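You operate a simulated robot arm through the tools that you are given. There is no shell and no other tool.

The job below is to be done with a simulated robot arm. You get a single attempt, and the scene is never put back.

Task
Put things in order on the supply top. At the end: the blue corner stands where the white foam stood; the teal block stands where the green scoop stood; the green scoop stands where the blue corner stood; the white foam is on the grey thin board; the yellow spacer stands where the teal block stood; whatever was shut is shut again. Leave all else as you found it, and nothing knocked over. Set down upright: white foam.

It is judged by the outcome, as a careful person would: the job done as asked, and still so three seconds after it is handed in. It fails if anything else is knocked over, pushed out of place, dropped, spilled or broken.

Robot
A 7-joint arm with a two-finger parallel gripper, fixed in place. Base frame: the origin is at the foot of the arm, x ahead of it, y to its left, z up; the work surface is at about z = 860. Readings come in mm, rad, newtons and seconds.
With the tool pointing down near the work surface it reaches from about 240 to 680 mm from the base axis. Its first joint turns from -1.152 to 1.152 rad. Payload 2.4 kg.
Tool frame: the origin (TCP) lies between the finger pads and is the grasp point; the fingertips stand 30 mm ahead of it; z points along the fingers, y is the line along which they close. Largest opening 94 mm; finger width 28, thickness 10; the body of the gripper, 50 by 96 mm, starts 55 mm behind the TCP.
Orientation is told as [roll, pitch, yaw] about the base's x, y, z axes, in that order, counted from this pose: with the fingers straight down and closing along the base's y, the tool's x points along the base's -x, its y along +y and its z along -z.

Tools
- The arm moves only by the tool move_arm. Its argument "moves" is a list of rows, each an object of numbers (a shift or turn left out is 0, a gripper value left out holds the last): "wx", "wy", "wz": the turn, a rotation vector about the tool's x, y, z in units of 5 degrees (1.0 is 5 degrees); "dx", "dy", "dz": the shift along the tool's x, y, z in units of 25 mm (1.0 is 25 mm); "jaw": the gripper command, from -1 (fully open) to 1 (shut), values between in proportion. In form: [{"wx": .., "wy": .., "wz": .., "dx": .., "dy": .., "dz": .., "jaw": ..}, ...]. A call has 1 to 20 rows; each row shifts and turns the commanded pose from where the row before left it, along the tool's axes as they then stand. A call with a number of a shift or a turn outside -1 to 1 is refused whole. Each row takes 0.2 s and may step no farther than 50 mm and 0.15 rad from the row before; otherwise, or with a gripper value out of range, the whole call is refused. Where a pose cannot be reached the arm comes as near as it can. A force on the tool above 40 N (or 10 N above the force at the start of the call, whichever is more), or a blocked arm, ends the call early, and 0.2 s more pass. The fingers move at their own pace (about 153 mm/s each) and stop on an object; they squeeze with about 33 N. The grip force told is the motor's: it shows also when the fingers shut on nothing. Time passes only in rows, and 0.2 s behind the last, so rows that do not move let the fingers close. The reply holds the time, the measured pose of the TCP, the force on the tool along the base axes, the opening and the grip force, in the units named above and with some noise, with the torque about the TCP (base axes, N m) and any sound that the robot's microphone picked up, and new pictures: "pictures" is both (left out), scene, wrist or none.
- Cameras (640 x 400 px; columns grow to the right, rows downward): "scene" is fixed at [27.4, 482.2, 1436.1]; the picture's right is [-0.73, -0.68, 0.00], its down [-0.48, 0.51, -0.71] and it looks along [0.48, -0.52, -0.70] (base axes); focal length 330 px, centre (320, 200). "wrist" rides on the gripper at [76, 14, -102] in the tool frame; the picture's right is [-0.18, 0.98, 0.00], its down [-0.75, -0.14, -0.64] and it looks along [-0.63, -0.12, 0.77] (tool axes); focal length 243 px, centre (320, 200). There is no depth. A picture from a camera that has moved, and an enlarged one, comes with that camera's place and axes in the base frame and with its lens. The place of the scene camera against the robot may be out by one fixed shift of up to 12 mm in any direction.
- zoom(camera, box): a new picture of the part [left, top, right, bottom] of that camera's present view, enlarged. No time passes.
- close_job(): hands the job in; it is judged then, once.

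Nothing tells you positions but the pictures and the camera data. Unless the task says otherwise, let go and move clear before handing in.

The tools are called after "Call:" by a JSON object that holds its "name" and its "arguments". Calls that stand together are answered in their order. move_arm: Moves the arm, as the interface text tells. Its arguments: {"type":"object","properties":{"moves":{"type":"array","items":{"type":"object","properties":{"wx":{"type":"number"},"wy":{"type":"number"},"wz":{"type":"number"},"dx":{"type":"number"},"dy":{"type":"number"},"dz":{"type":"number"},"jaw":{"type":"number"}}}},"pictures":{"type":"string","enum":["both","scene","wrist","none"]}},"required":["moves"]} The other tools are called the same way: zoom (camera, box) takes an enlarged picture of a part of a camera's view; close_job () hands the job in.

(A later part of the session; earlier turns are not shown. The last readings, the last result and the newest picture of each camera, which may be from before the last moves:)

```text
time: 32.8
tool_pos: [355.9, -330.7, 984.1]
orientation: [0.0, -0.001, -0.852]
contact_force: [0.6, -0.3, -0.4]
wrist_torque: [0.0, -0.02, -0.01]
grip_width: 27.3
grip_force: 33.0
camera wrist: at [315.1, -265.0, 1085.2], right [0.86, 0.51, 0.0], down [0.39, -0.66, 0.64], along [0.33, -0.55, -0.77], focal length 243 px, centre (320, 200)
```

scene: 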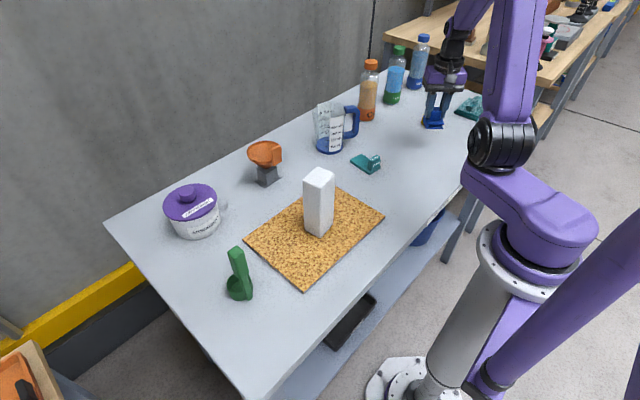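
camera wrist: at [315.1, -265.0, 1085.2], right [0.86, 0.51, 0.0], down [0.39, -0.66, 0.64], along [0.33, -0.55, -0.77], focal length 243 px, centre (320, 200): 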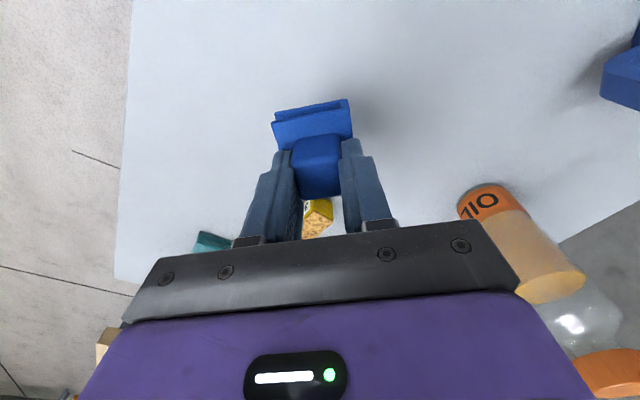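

It's above the spot, within about 1 mm. I'll lower to just above contact and then in small steps.

Call:
{"name": "move_arm", "arguments": {"moves": [{"dz": 1, "dx": 0.03, "dy": -0.02}, {"dz": 1}, {"dz": 0.68}, {}], "pictures": "none"}}

Call:
{"name": "move_arm", "arguments": {"moves": [{"dz": 0.05}, {}], "pictures": "none"}}

Call:
{"name": "move_arm", "arguments": {"moves": [{"dz": 0.05}, {}], "pictures": "none"}}

```text
time: 33.8
tool_pos: [354.6, -330.3, 916.7]
orientation: [-0.002, -0.003, -0.854]
contact_force: [1.0, 0.4, 0.3]
wrist_torque: [-0.04, -0.01, 0.02]
grip_width: 26.7
grip_force: 33.3
```

```text
time: 34.4
tool_pos: [354.1, -330.6, 914.7]
orientation: [0.001, -0.001, -0.854]
contact_force: [0.1, -0.4, -0.6]
wrist_torque: [0.0, 0.02, 0.01]
grip_width: 27.0
grip_force: 32.8
```

```text
time: 35.0
tool_pos: [354.7, -330.2, 914.9]
orientation: [0.0, -0.001, -0.853]
contact_force: [0.4, 0.3, -0.2]
wrist_torque: [0.02, 0.01, 0.02]
grip_width: 26.9
grip_force: 33.0
```

Call:
{"name": "move_arm", "arguments": {"moves": [{"dz": 0.04}, {}], "pictures": "none"}}

Call:
{"name": "zoom", "arguments": {"camera": "scene", "box": [395, 90, 475, 160]}}

```text
time: 35.5
tool_pos: [354.3, -330.3, 913.2]
orientation: [0.001, -0.003, -0.855]
contact_force: [-1.3, 2.5, 13.5]
wrist_torque: [0.11, 0.03, -0.04]
grip_width: 26.7
grip_force: 32.6
```

```text
5.71 times, centred on (435, 125) of scene
camera zoom: at [27.2, 482.4, 1436.0], right [-0.73, -0.68, 0.0], down [-0.48, 0.51, -0.71], along [0.48, -0.52, -0.7], focal length 1884 px, centre (-337, 629)
```

zoom: 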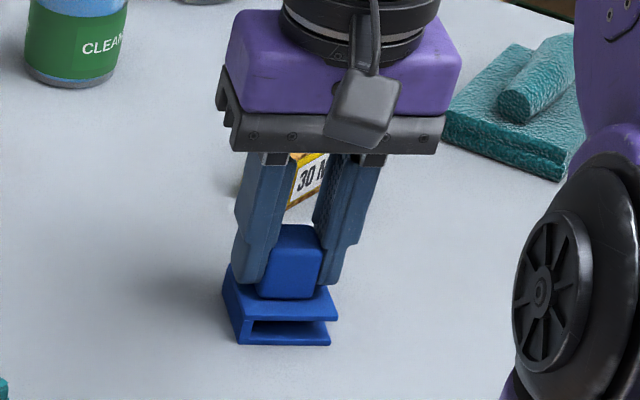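

It's in contact with the table. Releasing and retracting.

Call:
{"name": "move_arm", "arguments": {"moves": [{"jaw": 0.3}, {"jaw": 0.1}, {"jaw": -0.1}, {}, {"dz": -0.2}, {"dz": -1}, {"dz": -1}, {"dz": -1}, {"dz": -1}], "pictures": "both"}}

Call:
{"name": "zoom", "arguments": {"camera": "wrist", "box": [240, 50, 400, 170]}}

```text
time: 37.5
tool_pos: [353.5, -332.0, 1017.3]
orientation: [0.0, -0.003, -0.852]
contact_force: [-0.2, -0.3, -0.3]
wrist_torque: [0.01, 0.05, 0.0]
grip_width: 51.8
grip_force: 0.0
camera wrist: at [313.5, -264.4, 1119.5], right [0.86, 0.51, 0.0], down [0.39, -0.66, 0.64], along [0.33, -0.55, -0.77], focal length 243 px, centre (320, 200)
```

scene: 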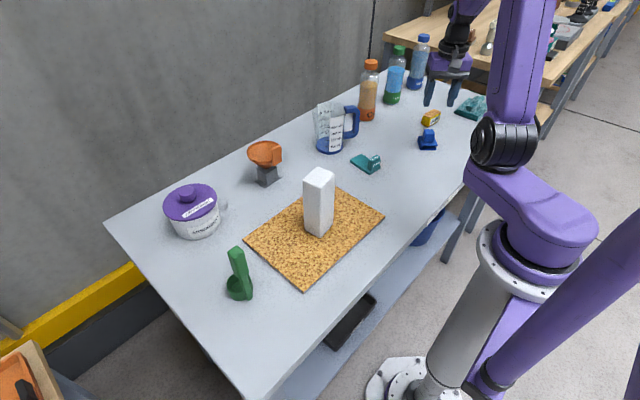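
wrist: 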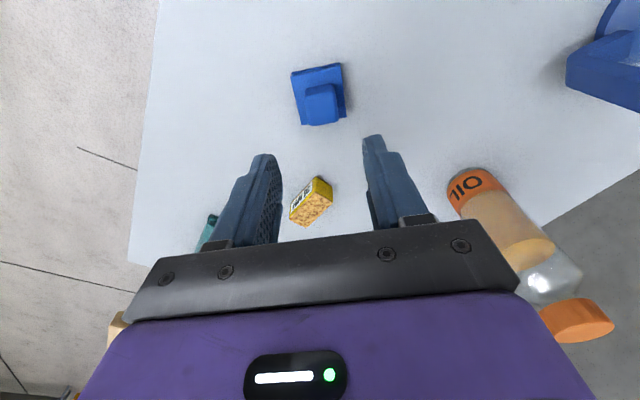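

```text
3.33 times, centred on (320, 110) of wrist
camera zoom: at [313.5, -264.4, 1119.5], right [0.86, 0.51, 0.0], down [0.39, -0.66, 0.64], along [0.33, -0.55, -0.77], focal length 809 px, centre (320, 500)
```

zoom: 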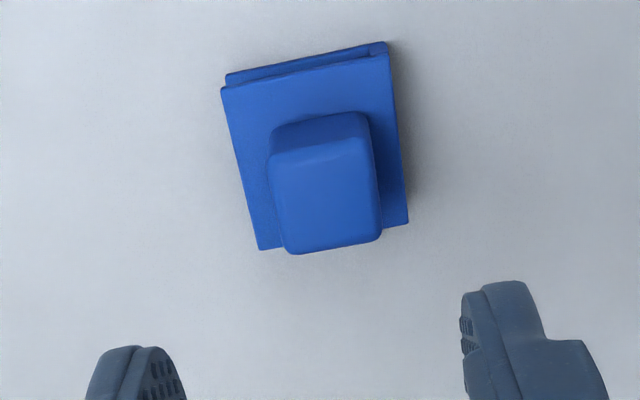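

The blue corner now stands at about (351,-328.5), where the foam was. Next I'll survey the scoop: raise, turn back to yaw 0 and travel high to the left.

Call:
{"name": "move_arm", "arguments": {"moves": [{"dz": -1, "wz": -0.977}, {"dz": -1, "wz": -0.977}, {"dz": -1, "wz": -0.977}, {"dz": -1, "wz": -0.977}, {"wz": -0.977}, {"wz": -0.977}, {"wz": -0.977}, {"wz": -0.977}, {"wz": -0.977}, {"wz": -0.977}, {"dy": 1, "dx": 0.1}, {"dy": 1, "dx": 0.1}, {"dy": 1, "dx": 0.1}, {"dy": 1, "dx": 0.1}, {"dy": 1, "dx": 0.1}, {"dy": 1, "dx": 0.1}, {"dy": 1, "dx": 0.1}, {"dy": 1, "dx": 0.1}, {"dy": 1, "dx": 0.1}, {"dy": 1, "dx": 0.1}], "pictures": "none"}}

Call:
{"name": "move_arm", "arguments": {"moves": [{"dy": 1}, {"dy": 1}, {"dy": 1}, {"dy": 1}, {"dy": 1}, {"dy": 1}, {"dy": 1}, {"dy": 1}, {"dy": 1}, {"dy": 1}, {"dy": 1}, {"dy": 1}, {"dy": 1}, {"dy": 1}, {"dy": 1}, {"jaw": -1}], "pictures": "both"}}

```text
time: 41.8
tool_pos: [327.6, -80.0, 1118.0]
orientation: [0.0, -0.002, -0.002]
contact_force: [-0.2, 0.8, 0.9]
wrist_torque: [-0.01, -0.03, -0.01]
grip_width: 51.5
grip_force: 0.1
```

```text
time: 45.1
tool_pos: [329.4, 295.4, 1118.1]
orientation: [-0.002, -0.002, -0.001]
contact_force: [-0.1, 0.2, -0.5]
wrist_torque: [0.02, 0.0, 0.0]
grip_width: 94.2
grip_force: 0.2
camera wrist: at [252.5, 309.5, 1218.4], right [0.19, 0.98, 0.0], down [0.75, -0.14, 0.64], along [0.63, -0.12, -0.77], focal length 243 px, centre (320, 200)
```

scene: 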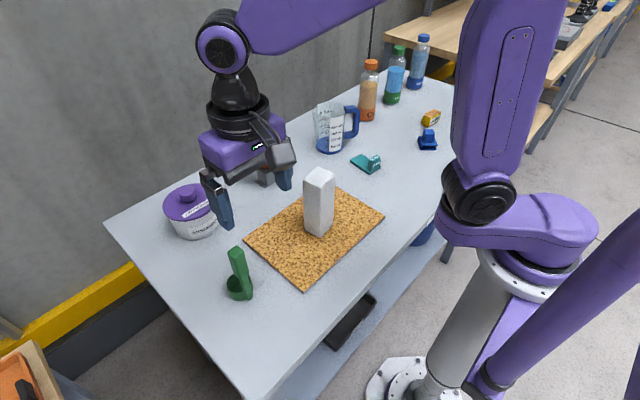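
wrist: 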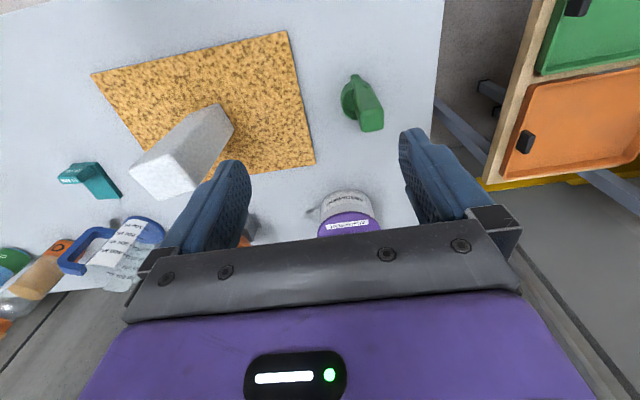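

Call:
{"name": "zoom", "arguments": {"camera": "wrist", "box": [320, 60, 410, 145]}}

Call:
{"name": "zoom", "arguments": {"camera": "scene", "box": [205, 235, 285, 310]}}

Call:
{"name": "zoom", "arguments": {"camera": "wrist", "box": [60, 10, 340, 210]}}

```text
4.71 times, centred on (365, 102) of wrist
camera zoom: at [252.5, 309.5, 1218.4], right [0.19, 0.98, 0.0], down [0.75, -0.14, 0.64], along [0.63, -0.12, -0.77], focal length 1142 px, centre (108, 659)
```

zoom: 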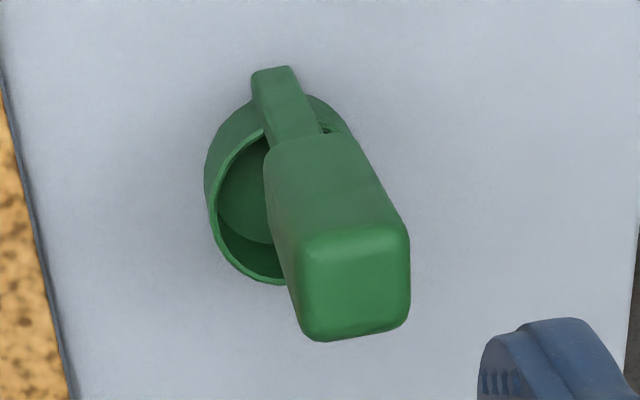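

```text
5.33 times, centred on (245, 272) of scene
camera zoom: at [27.4, 482.2, 1436.1], right [-0.73, -0.68, 0.0], down [-0.48, 0.51, -0.71], along [0.48, -0.52, -0.7], focal length 1758 px, centre (720, -187)
```

zoom: 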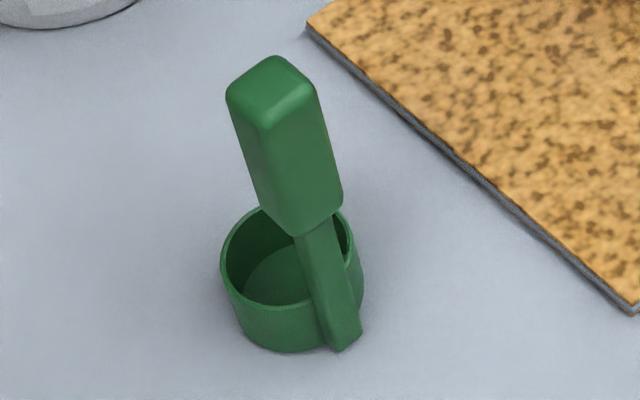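

```text
2.00 times, centred on (200, 110) of wrist
camera zoom: at [252.5, 309.5, 1218.4], right [0.19, 0.98, 0.0], down [0.75, -0.14, 0.64], along [0.63, -0.12, -0.77], focal length 485 px, centre (560, 380)
```

zoom: 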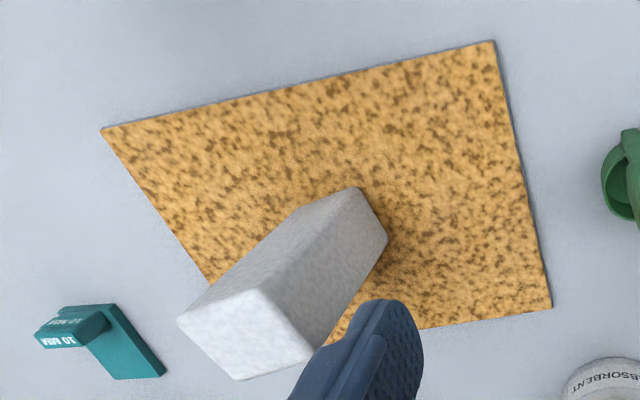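

The scoop's handle is vertical, about 20 mm square, centred near (347,341) with its top at about z 1000. The cup is on the +x side. I'll move above the handle and recheck.

Call:
{"name": "move_arm", "arguments": {"moves": [{"dy": 0.91, "dx": -0.37}, {"dy": 0.91, "dx": -0.37}, {}], "pictures": "wrist"}}

Call:
{"name": "zoom", "arguments": {"camera": "wrist", "box": [260, 40, 380, 140]}}

```text
time: 46.0
tool_pos: [347.9, 340.8, 1116.0]
orientation: [-0.002, -0.001, -0.003]
contact_force: [-0.1, -0.4, -0.3]
wrist_torque: [-0.02, 0.0, 0.01]
grip_width: 94.0
grip_force: 0.0
camera wrist: at [270.7, 354.5, 1218.5], right [0.19, 0.98, 0.0], down [0.75, -0.14, 0.64], along [0.63, -0.12, -0.77], focal length 243 px, centre (320, 200)
```

wrist: 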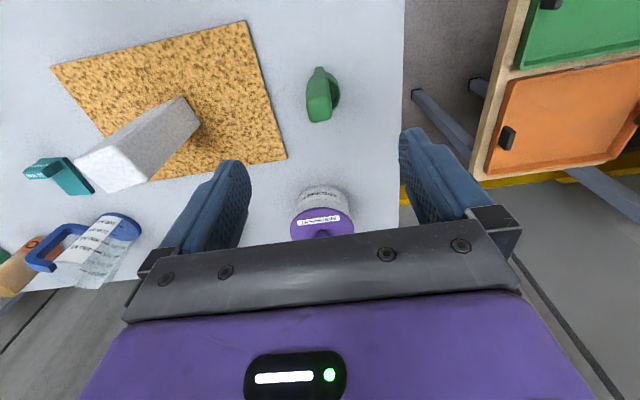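

```text
4.00 times, centred on (320, 90) of wrist
camera zoom: at [270.7, 354.5, 1218.5], right [0.19, 0.98, 0.0], down [0.75, -0.14, 0.64], along [0.63, -0.12, -0.77], focal length 970 px, centre (320, 640)
```

zoom: 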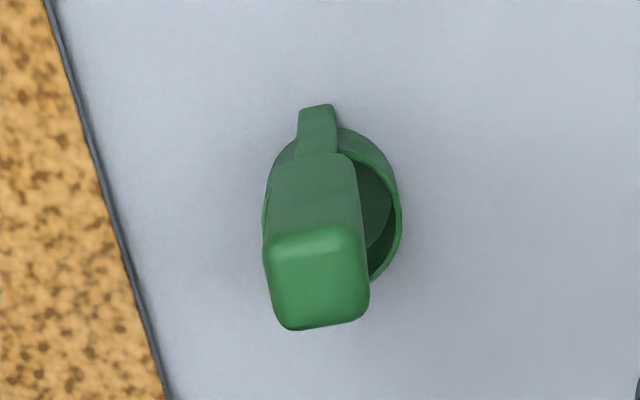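

The handle is directly below the TCP, with the cup centre at about (369,340.5). I'll descend around the handle.

Call:
{"name": "move_arm", "arguments": {"moves": [{"dz": 1, "jaw": -0.27}, {"dz": 1}, {"dz": 1}, {"dz": 1}, {"dz": 1}, {"dz": 1}, {"dz": 0.16}, {}], "pictures": "both"}}

Call:
{"name": "zoom", "arguments": {"camera": "scene", "box": [195, 200, 295, 310]}}

Call:
{"name": "zoom", "arguments": {"camera": "wrist", "box": [200, 60, 440, 240]}}

```text
time: 47.8
tool_pos: [348.1, 339.9, 963.0]
orientation: [-0.002, -0.002, -0.001]
contact_force: [-1.7, -0.3, 1.0]
wrist_torque: [-0.03, -0.01, 0.01]
grip_width: 59.7
grip_force: 0.0
camera wrist: at [271.1, 353.7, 1064.3], right [0.19, 0.98, 0.0], down [0.75, -0.14, 0.64], along [0.63, -0.12, -0.77], focal length 243 px, centre (320, 200)
```

scene: 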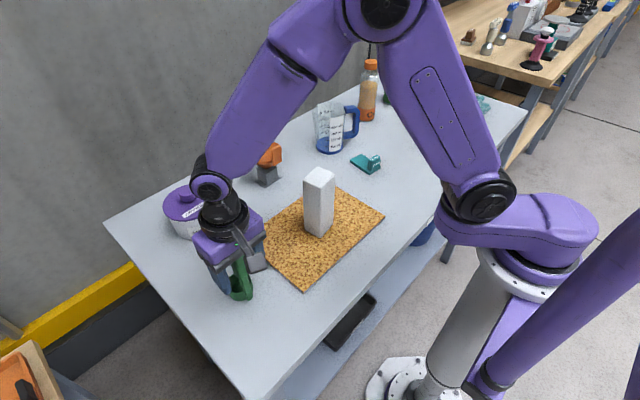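
wrist: 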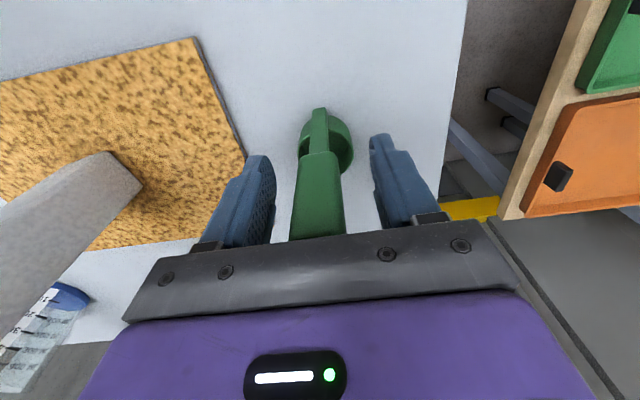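

```text
3.64 times, centred on (245, 255) of scene
camera zoom: at [27.4, 482.2, 1436.1], right [-0.73, -0.68, 0.0], down [-0.48, 0.51, -0.71], along [0.48, -0.52, -0.7], focal length 1199 px, centre (593, 0)
```

zoom: 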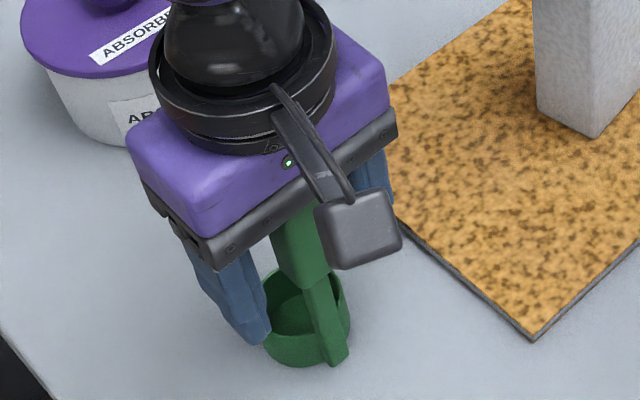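

```text
2.22 times, centred on (320, 150) of wrist
camera zoom: at [271.1, 353.7, 1064.3], right [0.19, 0.98, 0.0], down [0.75, -0.14, 0.64], along [0.63, -0.12, -0.77], focal length 539 px, centre (320, 311)
```

zoom: 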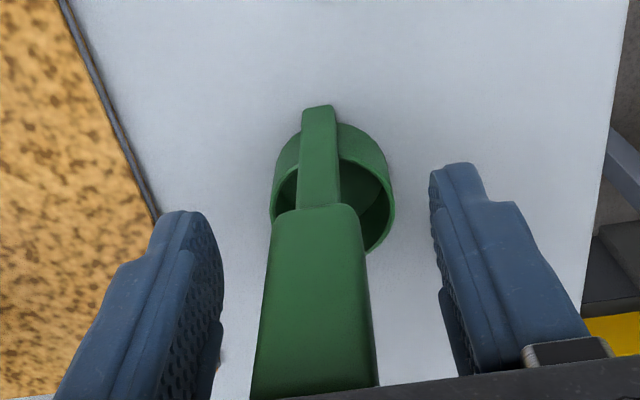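

The handle is centred between the fingers. Closing on it.

Call:
{"name": "move_arm", "arguments": {"moves": [{"jaw": 0.1}, {"jaw": 0.4}, {"jaw": 0.8}, {}, {}], "pictures": "wrist"}}

```text
time: 49.0
tool_pos: [348.1, 338.9, 963.1]
orientation: [-0.003, -0.001, -0.001]
contact_force: [0.9, -0.9, 0.0]
wrist_torque: [-0.03, -0.03, -0.02]
grip_width: 25.3
grip_force: 32.7
camera wrist: at [271.1, 353.7, 1064.6], right [0.19, 0.98, 0.0], down [0.75, -0.14, 0.64], along [0.63, -0.12, -0.77], focal length 243 px, centre (320, 200)
```

wrist: 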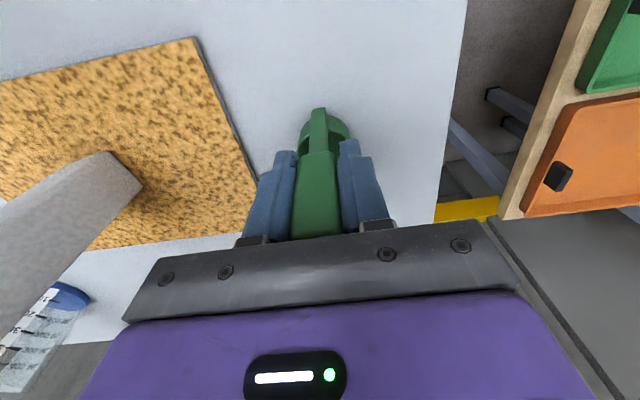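

Call:
{"name": "move_arm", "arguments": {"moves": [{"dz": -0.3}, {"dz": -0.7}, {"dz": -1}, {"dz": -1}, {"dz": -1}, {"dz": -1}, {"dz": -1}, {"dz": -1}, {"dz": -0.5}, {}], "pictures": "both"}}

Call:
{"name": "zoom", "arguments": {"camera": "scene", "box": [170, 120, 290, 270]}}

```text
time: 51.1
tool_pos: [348.2, 341.2, 1151.8]
orientation: [-0.001, 0.0, -0.001]
contact_force: [0.9, -0.3, 0.2]
wrist_torque: [0.01, 0.02, 0.02]
grip_width: 25.3
grip_force: 33.0
camera wrist: at [270.9, 354.5, 1251.9], right [0.19, 0.98, 0.0], down [0.75, -0.14, 0.64], along [0.63, -0.12, -0.77], focal length 243 px, centre (320, 200)
```

scene: 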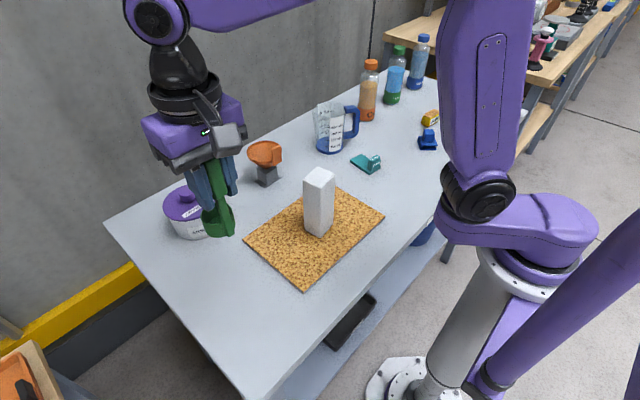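
wrist: 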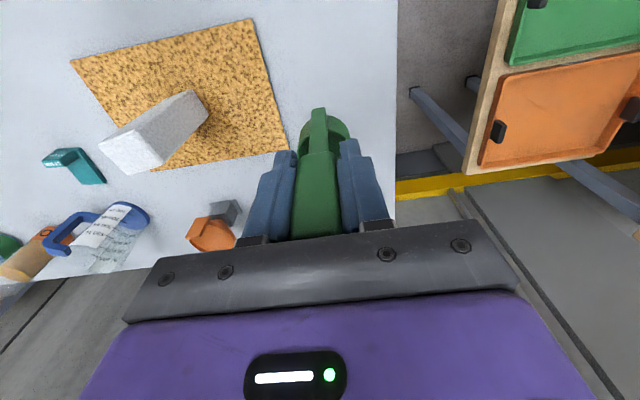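

```text
2.67 times, centred on (230, 195) of scene
camera zoom: at [27.4, 482.2, 1436.1], right [-0.73, -0.68, 0.0], down [-0.48, 0.51, -0.71], along [0.48, -0.52, -0.7], focal length 879 px, centre (560, 213)
```

zoom: 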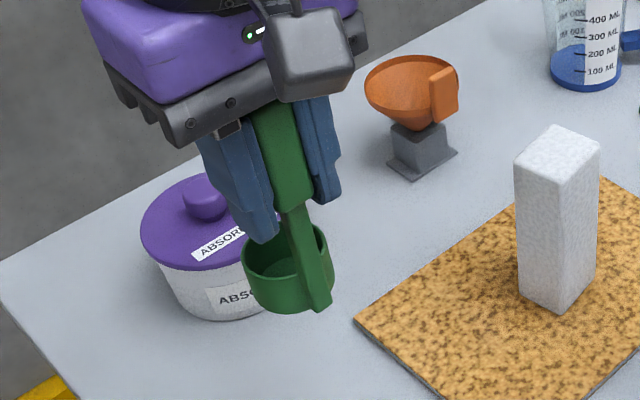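

The scoop hangs straight. I'll carry it high, clear of the foam, to above the blue corner's old place.

Call:
{"name": "move_arm", "arguments": {"moves": [{"dy": -0.967, "dx": 0.774}, {"dy": -0.967, "dx": 0.774}, {"dy": -0.967, "dx": 0.774}, {"dy": -0.967}, {"dy": -0.967}, {"dy": -0.967}, {"dy": -0.967}, {"dy": -0.967}, {"dy": -0.967}, {"dy": -0.967}, {"dy": -0.967}, {"dy": -0.967}, {"dy": -0.967}, {"dy": -0.967}, {"dy": -0.967}, {"dy": -0.967}, {"dy": -0.967}, {}], "pictures": "both"}}

```text
time: 55.0
tool_pos: [288.7, -72.7, 1150.7]
orientation: [-0.002, -0.002, -0.002]
contact_force: [0.4, -0.1, -0.4]
wrist_torque: [0.01, 0.03, -0.02]
grip_width: 25.6
grip_force: 33.2
camera wrist: at [211.9, -58.6, 1252.6], right [0.19, 0.98, 0.0], down [0.75, -0.14, 0.64], along [0.63, -0.12, -0.77], focal length 243 px, centre (320, 200)
```

scene: 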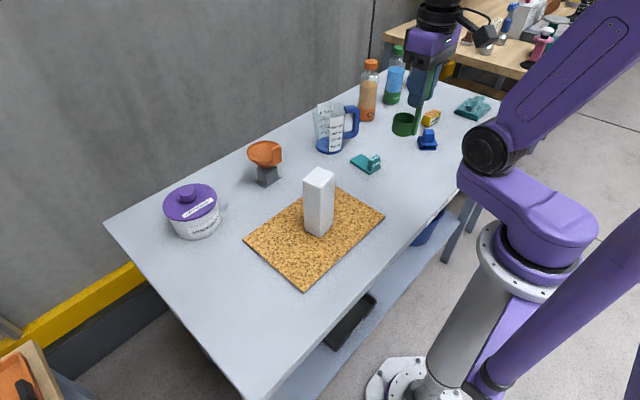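
wrist: 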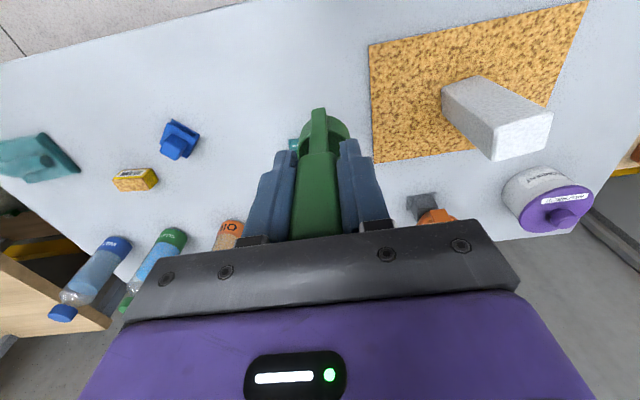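

Call:
{"name": "move_arm", "arguments": {"moves": [{"dy": 0.068, "dx": -0.036}, {"dz": 1}, {"dz": 1}, {"dz": 1}, {"dz": 1}, {"dz": 1}, {"dz": 1}, {"dz": 1}, {"dz": 0.36}, {}], "pictures": "both"}}

Call:
{"name": "zoom", "arguments": {"camera": "scene", "box": [345, 120, 435, 220]}}

```text
time: 57.1
tool_pos: [290.9, -70.5, 965.8]
orientation: [-0.002, -0.002, -0.001]
contact_force: [-0.7, 0.5, -1.0]
wrist_torque: [0.0, 0.02, 0.03]
grip_width: 25.4
grip_force: 32.6
camera wrist: at [213.1, -55.9, 1068.6], right [0.19, 0.98, 0.0], down [0.75, -0.14, 0.64], along [0.63, -0.12, -0.77], focal length 243 px, centre (320, 200)
```

scene: 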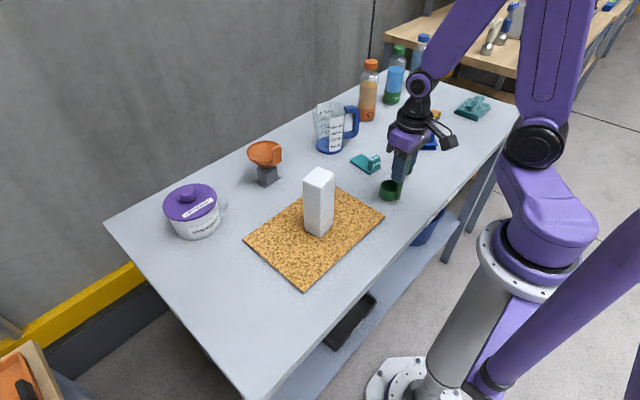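
wrist: 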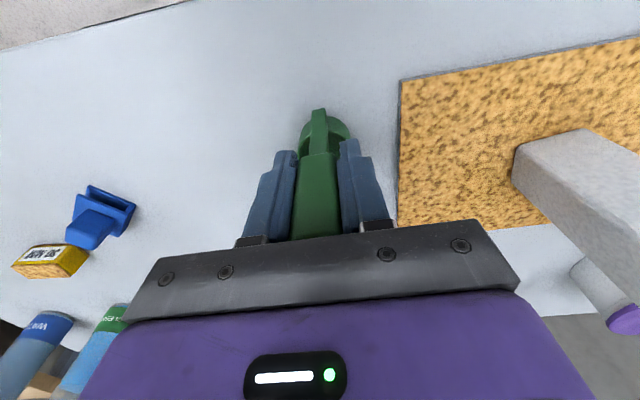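

```text
4.00 times, centred on (390, 170) of scene
camera zoom: at [27.4, 482.2, 1436.1], right [-0.73, -0.68, 0.0], down [-0.48, 0.51, -0.71], along [0.48, -0.52, -0.7], focal length 1319 px, centre (40, 320)
```

zoom: 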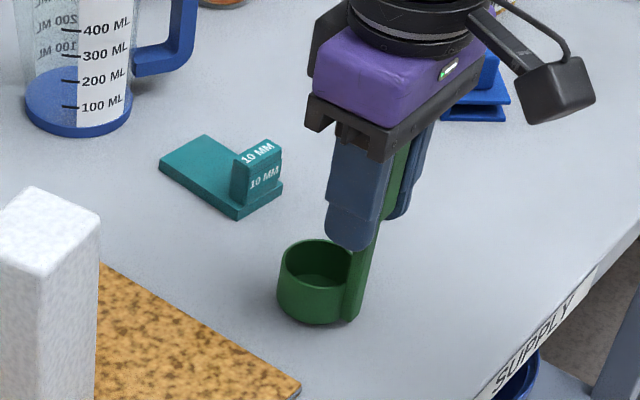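

It's about 4 mm above the table. Lowering in small steps.

Call:
{"name": "move_arm", "arguments": {"moves": [{"dz": 0.08}, {"dz": 0.04}, {}], "pictures": "none"}}

Call:
{"name": "move_arm", "arguments": {"moves": [{"dz": 0.04}, {}], "pictures": "none"}}

```text
time: 58.0
tool_pos: [290.4, -69.7, 964.0]
orientation: [-0.001, -0.002, -0.002]
contact_force: [-0.5, 0.3, -0.2]
wrist_torque: [0.03, 0.02, -0.03]
grip_width: 25.4
grip_force: 33.2
```

```text
time: 58.5
tool_pos: [291.4, -70.3, 963.9]
orientation: [-0.003, -0.002, -0.001]
contact_force: [0.3, -0.1, -0.5]
wrist_torque: [0.02, 0.02, -0.01]
grip_width: 25.8
grip_force: 33.8
```

Call:
{"name": "move_arm", "arguments": {"moves": [{"dz": 0.04}, {}], "pictures": "none"}}

Call:
{"name": "move_arm", "arguments": {"moves": [{"dz": 0.03}, {}], "pictures": "none"}}

```text
time: 59.1
tool_pos: [290.1, -69.8, 961.9]
orientation: [0.0, -0.004, -0.003]
contact_force: [-5.4, -1.7, 27.2]
wrist_torque: [-0.08, -0.03, -0.03]
grip_width: 25.6
grip_force: 32.8
```

```text
time: 59.8
tool_pos: [289.9, -69.5, 960.7]
orientation: [0.001, -0.004, -0.001]
contact_force: [-2.8, -1.1, 25.3]
wrist_torque: [-0.09, -0.03, -0.01]
grip_width: 25.5
grip_force: 33.6
```

Contact. I'll ease up slightly and release, then rise straight up.

Call:
{"name": "move_arm", "arguments": {"moves": [{"dz": -0.04}, {}, {"jaw": 0.3}, {"jaw": 0.0}, {"jaw": -0.25}, {}], "pictures": "both"}}

Call:
{"name": "zoom", "arguments": {"camera": "scene", "box": [345, 120, 435, 220]}}

```text
time: 61.1
tool_pos: [289.0, -70.1, 961.5]
orientation: [-0.003, -0.003, -0.002]
contact_force: [0.6, -0.2, -0.3]
wrist_torque: [-0.01, 0.04, -0.01]
grip_width: 59.0
grip_force: 0.0
camera wrist: at [213.1, -55.8, 1063.7], right [0.19, 0.98, 0.0], down [0.75, -0.14, 0.64], along [0.63, -0.12, -0.77], focal length 243 px, centre (320, 200)
```

scene: 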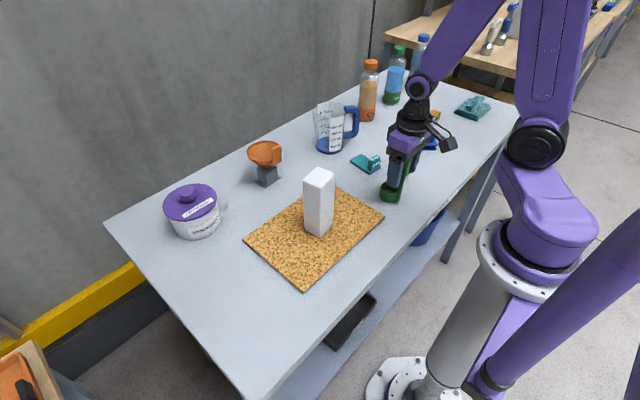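
wrist: 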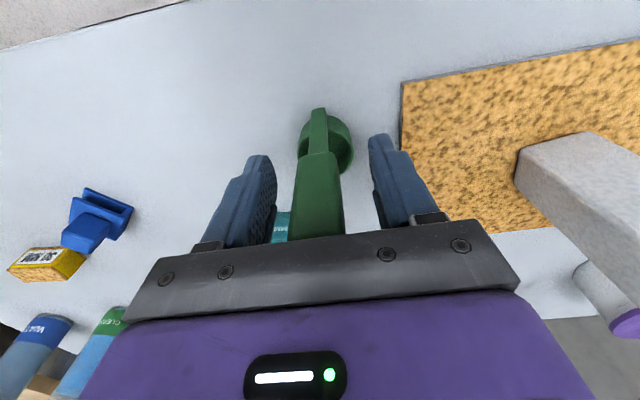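

```text
4.00 times, centred on (390, 170) of scene
camera zoom: at [27.4, 482.2, 1436.1], right [-0.73, -0.68, 0.0], down [-0.48, 0.51, -0.71], along [0.48, -0.52, -0.7], focal length 1319 px, centre (40, 320)
```

zoom: 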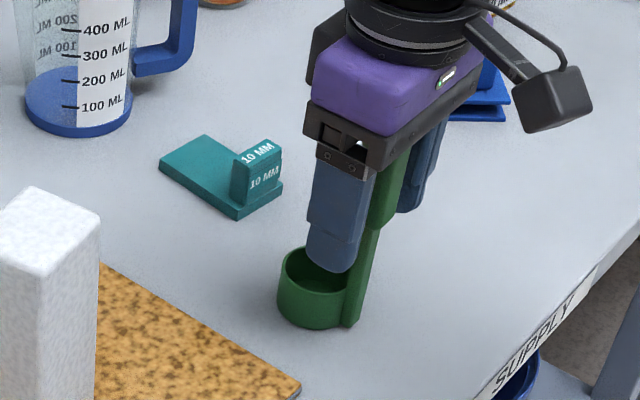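

Released. The scoop is standing, so I'll retract straight up and check its position.

Call:
{"name": "move_arm", "arguments": {"moves": [{"dz": -0.5}, {"dz": -1}, {"dz": -1}, {"dz": -1}, {"dz": -1}, {"dz": -1}, {"dz": -0.5}, {}], "pictures": "both"}}

Call:
{"name": "zoom", "arguments": {"camera": "wrist", "box": [250, 30, 390, 150]}}

Call:
{"name": "zoom", "arguments": {"camera": "wrist", "box": [260, 120, 400, 220]}}

```text
time: 63.0
tool_pos: [289.8, -70.1, 1112.7]
orientation: [-0.003, -0.001, -0.001]
contact_force: [0.1, -0.6, -0.7]
wrist_torque: [-0.04, 0.01, -0.01]
grip_width: 58.8
grip_force: 0.1
camera wrist: at [212.3, -55.8, 1214.1], right [0.18, 0.98, 0.0], down [0.75, -0.14, 0.64], along [0.63, -0.12, -0.77], focal length 243 px, centre (320, 200)
```

scene: 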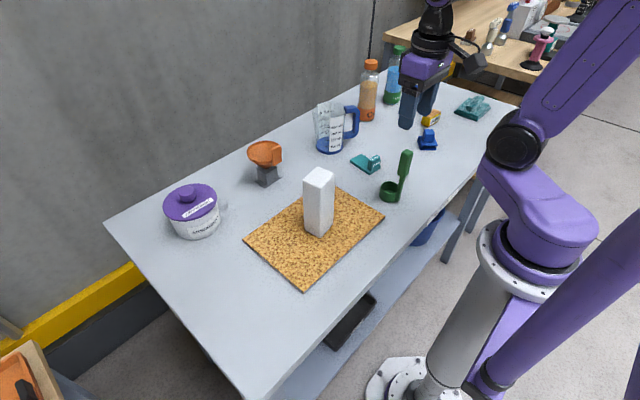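
wrist: 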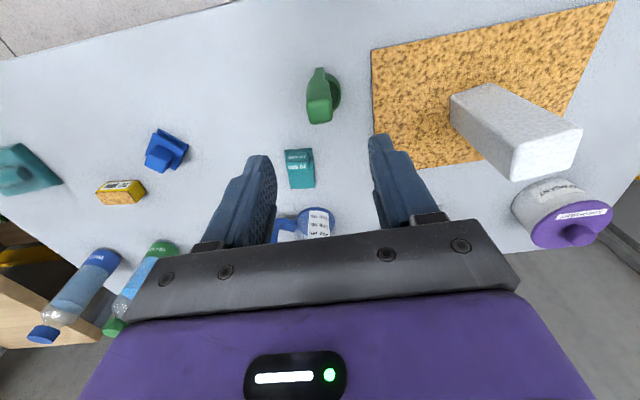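

```text
3.33 times, centred on (320, 90) of wrist
camera zoom: at [212.3, -55.8, 1214.1], right [0.18, 0.98, 0.0], down [0.75, -0.14, 0.64], along [0.63, -0.12, -0.77], focal length 809 px, centre (320, 567)
```

zoom: 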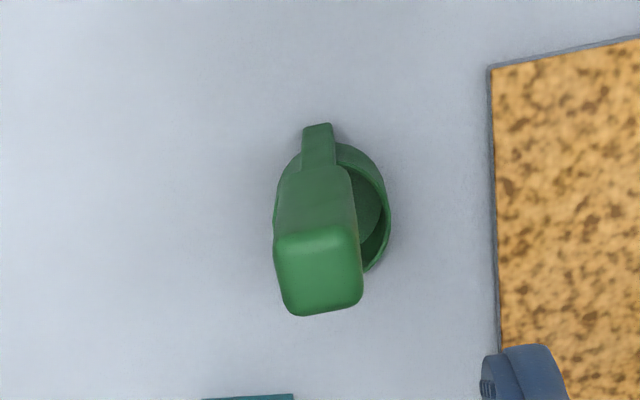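

```text
4.00 times, centred on (330, 170) of wrist
camera zoom: at [212.3, -55.8, 1214.1], right [0.18, 0.98, 0.0], down [0.75, -0.14, 0.64], along [0.63, -0.12, -0.77], focal length 970 px, centre (280, 320)
```

zoom: 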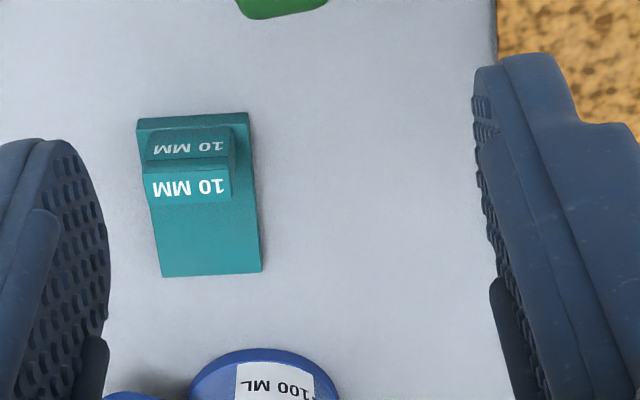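

The scoop stands at (310,-70), where the blue corner was. Next is the teal block: plate centre about (428.8,-130), yaw about -7°. I'll grip it across the plate near its centre of mass, so the wrist camera stays clear of the scoop handle.

Call:
{"name": "move_arm", "arguments": {"moves": [{"dx": -0.908, "dy": -0.395, "jaw": -1}, {"dx": -0.908, "dy": -0.395}, {"dx": -0.908, "dy": -0.395}, {"dx": -0.908, "dy": -0.395}, {"dx": -0.908, "dy": -0.395}, {"dx": -0.908, "dy": -0.395}, {"wz": 0.68}, {"wz": 0.68}, {"dz": 1}, {"dz": 1}, {"dz": 1}, {"dz": 1}, {}], "pictures": "both"}}

Call:
{"name": "zoom", "arguments": {"camera": "wrist", "box": [220, 60, 420, 200]}}

```text
time: 65.8
tool_pos: [426.6, -129.2, 1012.6]
orientation: [-0.001, 0.0, -0.119]
contact_force: [-0.3, 0.2, 0.1]
wrist_torque: [0.0, 0.02, 0.0]
grip_width: 93.9
grip_force: 0.0
camera wrist: at [352.1, -105.9, 1114.2], right [0.3, 0.95, 0.0], down [0.73, -0.23, 0.64], along [0.61, -0.19, -0.77], focal length 243 px, centre (320, 200)
```

scene: 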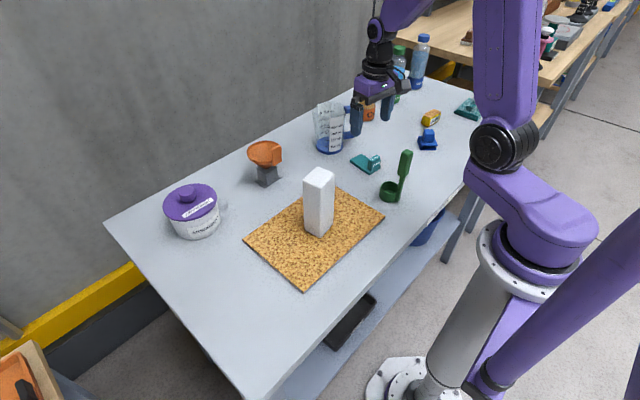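
wrist: 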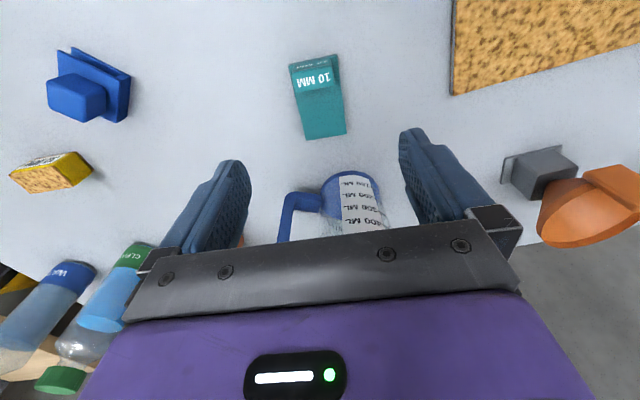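

```text
2.86 times, centred on (320, 130) of wrist
camera zoom: at [352.1, -105.9, 1114.2], right [0.3, 0.95, 0.0], down [0.73, -0.23, 0.64], along [0.61, -0.19, -0.77], focal length 693 px, centre (320, 400)
```

zoom: 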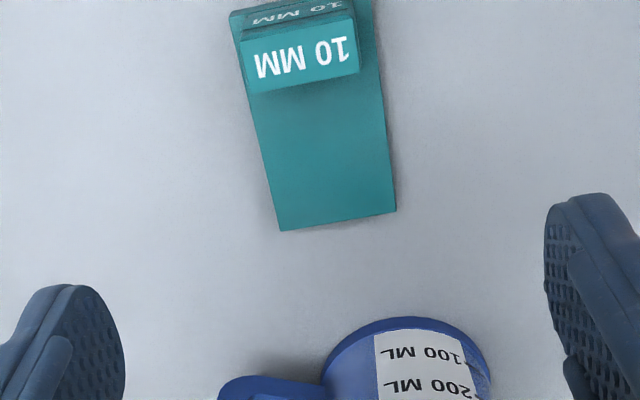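

Aligned with the plate. Descending to just above table level with the fingers wide on either side.

Call:
{"name": "move_arm", "arguments": {"moves": [{"dz": 1, "dy": -0.03}, {"dz": 1}, {"dz": 1}, {"dz": 1}, {"dz": 0.6}, {}], "pictures": "both"}}

Call:
{"name": "zoom", "arguments": {"camera": "scene", "box": [320, 110, 420, 210]}}

Call:
{"name": "zoom", "arguments": {"camera": "wrist", "box": [200, 80, 440, 240]}}

```text
time: 67.2
tool_pos: [427.1, -130.1, 895.7]
orientation: [-0.003, -0.003, -0.119]
contact_force: [-0.5, -0.8, 0.5]
wrist_torque: [0.01, 0.03, -0.01]
grip_width: 93.8
grip_force: 0.0
camera wrist: at [352.0, -107.4, 998.9], right [0.3, 0.95, 0.0], down [0.73, -0.23, 0.64], along [0.61, -0.19, -0.76], focal length 243 px, centre (320, 200)
```

scene: 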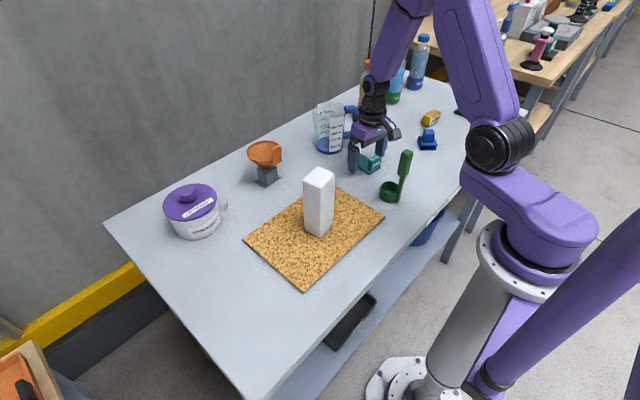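
wrist: 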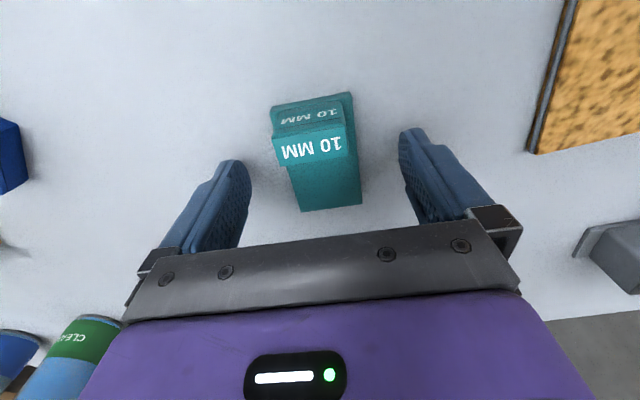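

```text
4.00 times, centred on (370, 160) of scene
camera zoom: at [27.4, 482.2, 1436.1], right [-0.73, -0.68, 0.0], down [-0.48, 0.51, -0.71], along [0.48, -0.52, -0.7], focal length 1319 px, centre (120, 360)
```

zoom: 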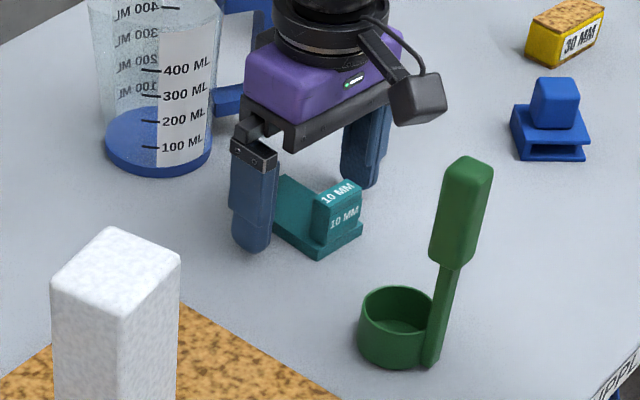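

```text
2.50 times, centred on (320, 160) of wrist
camera zoom: at [352.0, -107.4, 998.9], right [0.3, 0.95, 0.0], down [0.73, -0.23, 0.64], along [0.61, -0.19, -0.76], focal length 606 px, centre (320, 300)
```

zoom: 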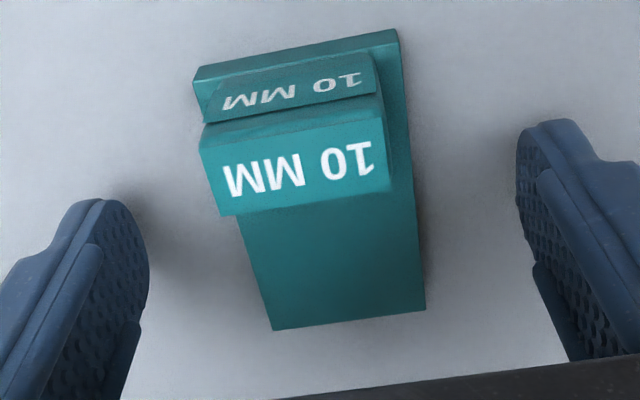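

Call:
{"name": "move_arm", "arguments": {"moves": [{"dz": 0.1}, {"dz": 0.08}, {}], "pictures": "none"}}

```text
time: 68.0
tool_pos: [426.3, -130.8, 894.0]
orientation: [-0.001, -0.001, -0.122]
contact_force: [0.3, -0.1, -0.6]
wrist_torque: [-0.01, -0.04, -0.01]
grip_width: 94.0
grip_force: 0.0
```

Call:
{"name": "move_arm", "arguments": {"moves": [{"jaw": -0.3}, {"jaw": -0.1}, {"jaw": 0.1}, {"jaw": 0.4}, {}, {}], "pictures": "both"}}

Call:
{"name": "zoom", "arguments": {"camera": "wrist", "box": [200, 80, 440, 240]}}

Call:
{"name": "zoom", "arguments": {"camera": "scene", "box": [330, 120, 410, 200]}}

```text
time: 69.3
tool_pos: [427.0, -130.0, 892.2]
orientation: [-0.002, -0.001, -0.121]
contact_force: [0.1, -0.2, -1.0]
wrist_torque: [-0.03, -0.04, -0.01]
grip_width: 43.4
grip_force: 32.3
camera wrist: at [351.6, -107.4, 994.9], right [0.3, 0.95, 0.0], down [0.73, -0.23, 0.64], along [0.61, -0.19, -0.77], focal length 243 px, centre (320, 200)
```

scene: 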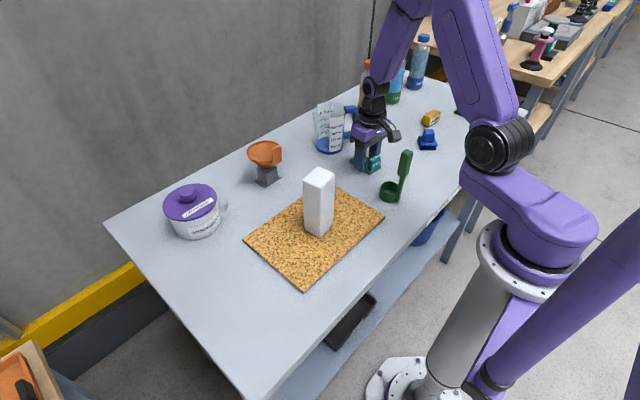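
wrist: 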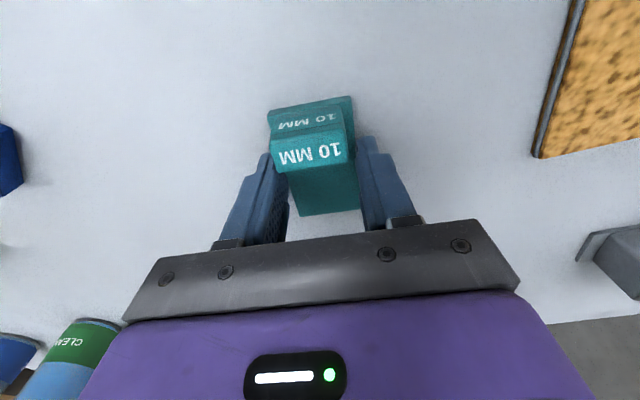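

```text
2.50 times, centred on (320, 160) of wrist
camera zoom: at [351.6, -107.4, 994.9], right [0.3, 0.95, 0.0], down [0.73, -0.23, 0.64], along [0.61, -0.19, -0.77], focal length 606 px, centre (320, 300)
```

zoom: 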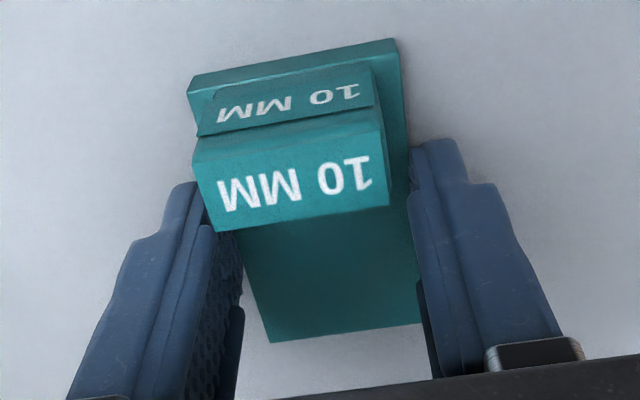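

```text
5.00 times, centred on (370, 160) of scene
camera zoom: at [27.4, 482.2, 1436.1], right [-0.73, -0.68, 0.0], down [-0.48, 0.51, -0.71], along [0.48, -0.52, -0.7], focal length 1648 px, centre (70, 400)
```

zoom: 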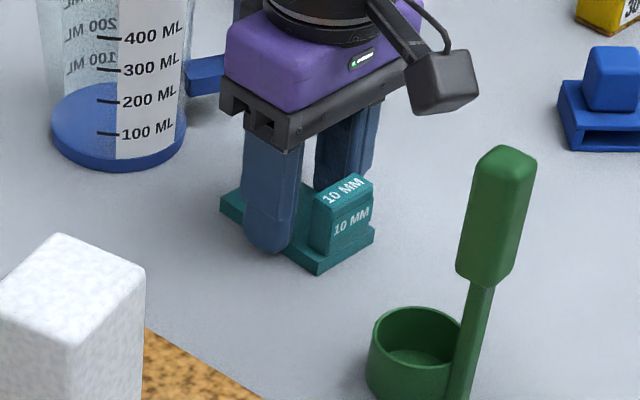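

The plate is gripped at 43.4 mm. I'll lift a little first to check that it hangs level.

Call:
{"name": "move_arm", "arguments": {"moves": [{"dz": -0.2}, {"dz": -0.3}, {"dz": -0.7}, {}], "pictures": "both"}}

Call:
{"name": "zoom", "arguments": {"camera": "scene", "box": [330, 110, 410, 190]}}

Call:
{"name": "zoom", "arguments": {"camera": "wrist", "box": [200, 80, 440, 240]}}

```text
time: 70.3
tool_pos: [426.5, -130.3, 922.4]
orientation: [-0.002, -0.003, -0.121]
contact_force: [0.4, 0.3, -0.2]
wrist_torque: [0.02, -0.01, -0.04]
grip_width: 43.5
grip_force: 33.4
camera wrist: at [351.8, -107.3, 1024.3], right [0.3, 0.95, 0.0], down [0.73, -0.23, 0.64], along [0.61, -0.19, -0.77], focal length 243 px, centre (320, 200)
```

scene: 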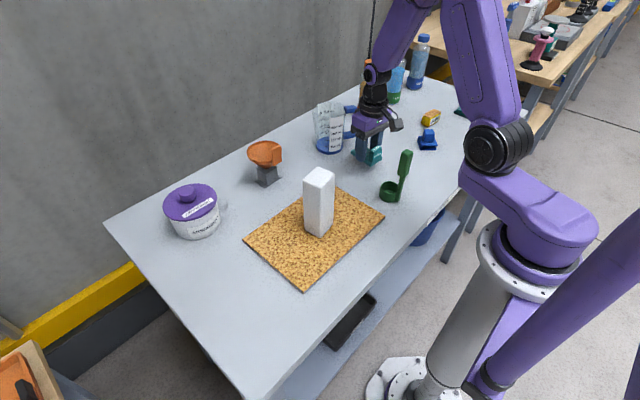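
wrist: 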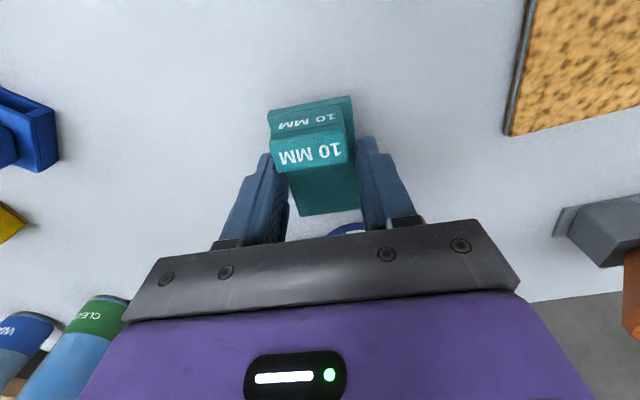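

```text
5.00 times, centred on (370, 150) of scene
camera zoom: at [27.4, 482.2, 1436.1], right [-0.73, -0.68, 0.0], down [-0.48, 0.51, -0.71], along [0.48, -0.52, -0.7], focal length 1648 px, centre (70, 450)
```

zoom: 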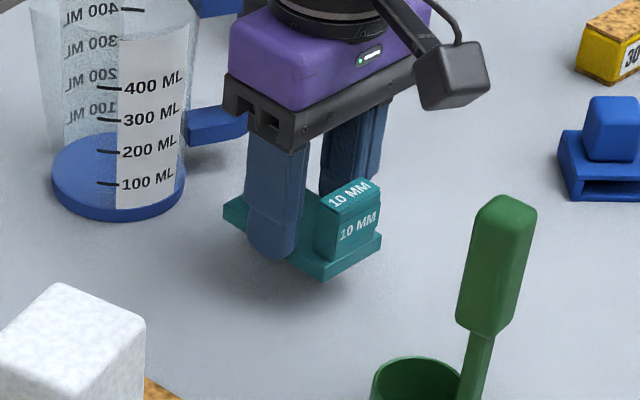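

```text
2.50 times, centred on (320, 160) of wrist
camera zoom: at [351.8, -107.3, 1024.3], right [0.3, 0.95, 0.0], down [0.73, -0.23, 0.64], along [0.61, -0.19, -0.77], focal length 606 px, centre (320, 300)
```

zoom: 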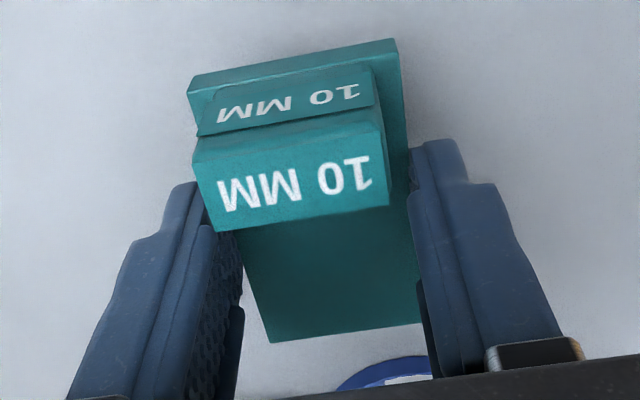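

It's level and secure. I'll lift high and carry it over to the scoop's old place.

Call:
{"name": "move_arm", "arguments": {"moves": [{"dz": -1}, {"dz": -1}, {"dz": -1}, {"dz": -1}, {"dz": -1}, {"dz": -1}, {"dz": -1}, {"dz": -0.5}], "pictures": "none"}}

Call:
{"name": "move_arm", "arguments": {"moves": [{"dy": 0.968, "dx": 0.247}, {"dy": 0.968, "dx": 0.247}, {"dy": 0.968, "dx": 0.247}, {"dy": 0.968, "dx": 0.247}, {"dy": 0.968, "dx": 0.247}, {"dy": 0.968, "dx": 0.247}, {"dy": 0.968, "dx": 0.247}, {"dy": 0.968, "dx": 0.247}, {"dy": 0.968, "dx": 0.247}, {"dy": 0.968, "dx": 0.247}, {"dy": 0.968, "dx": 0.247}, {"dy": 0.968, "dx": 0.247}, {"dy": 0.968, "dx": 0.247}, {"dy": 0.968, "dx": 0.247}, {"dy": 0.968, "dx": 0.247}, {"dy": 0.968, "dx": 0.247}, {"dy": 0.968, "dx": 0.247}, {"dy": 0.968, "dx": 0.247}, {"dy": 0.968, "dx": 0.247}, {}], "pictures": "both"}}

```text
time: 72.2
tool_pos: [425.4, -129.9, 1111.0]
orientation: [-0.003, -0.002, -0.12]
contact_force: [-0.2, -0.4, 0.2]
wrist_torque: [-0.02, -0.01, -0.01]
grip_width: 43.5
grip_force: 33.2
```

```text
time: 76.3
tool_pos: [363.3, 341.9, 1110.8]
orientation: [-0.003, -0.002, -0.122]
contact_force: [-0.3, 0.8, -0.3]
wrist_torque: [0.02, -0.02, 0.01]
grip_width: 43.5
grip_force: 33.3
camera wrist: at [289.2, 364.4, 1211.9], right [0.3, 0.95, 0.0], down [0.73, -0.23, 0.64], along [0.61, -0.19, -0.77], focal length 243 px, centre (320, 200)
```

scene: 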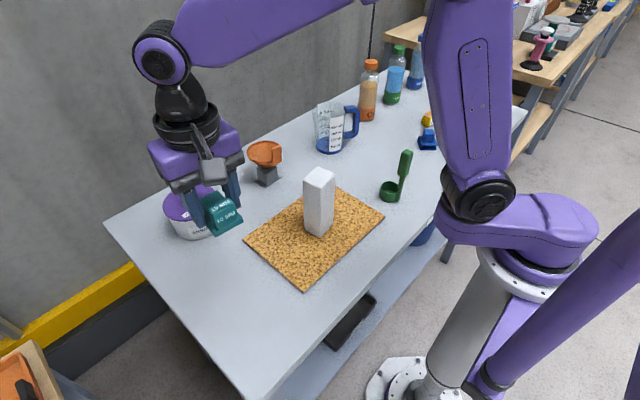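
wrist: 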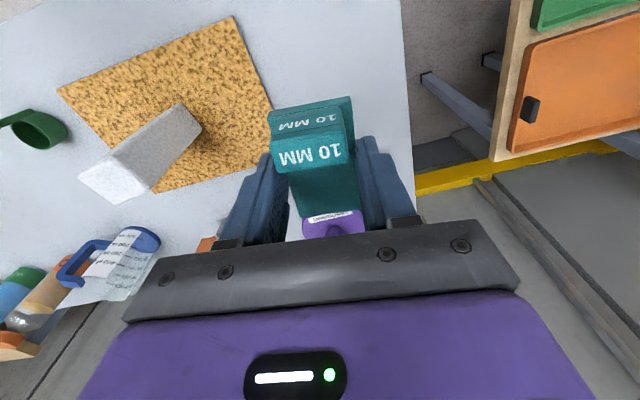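

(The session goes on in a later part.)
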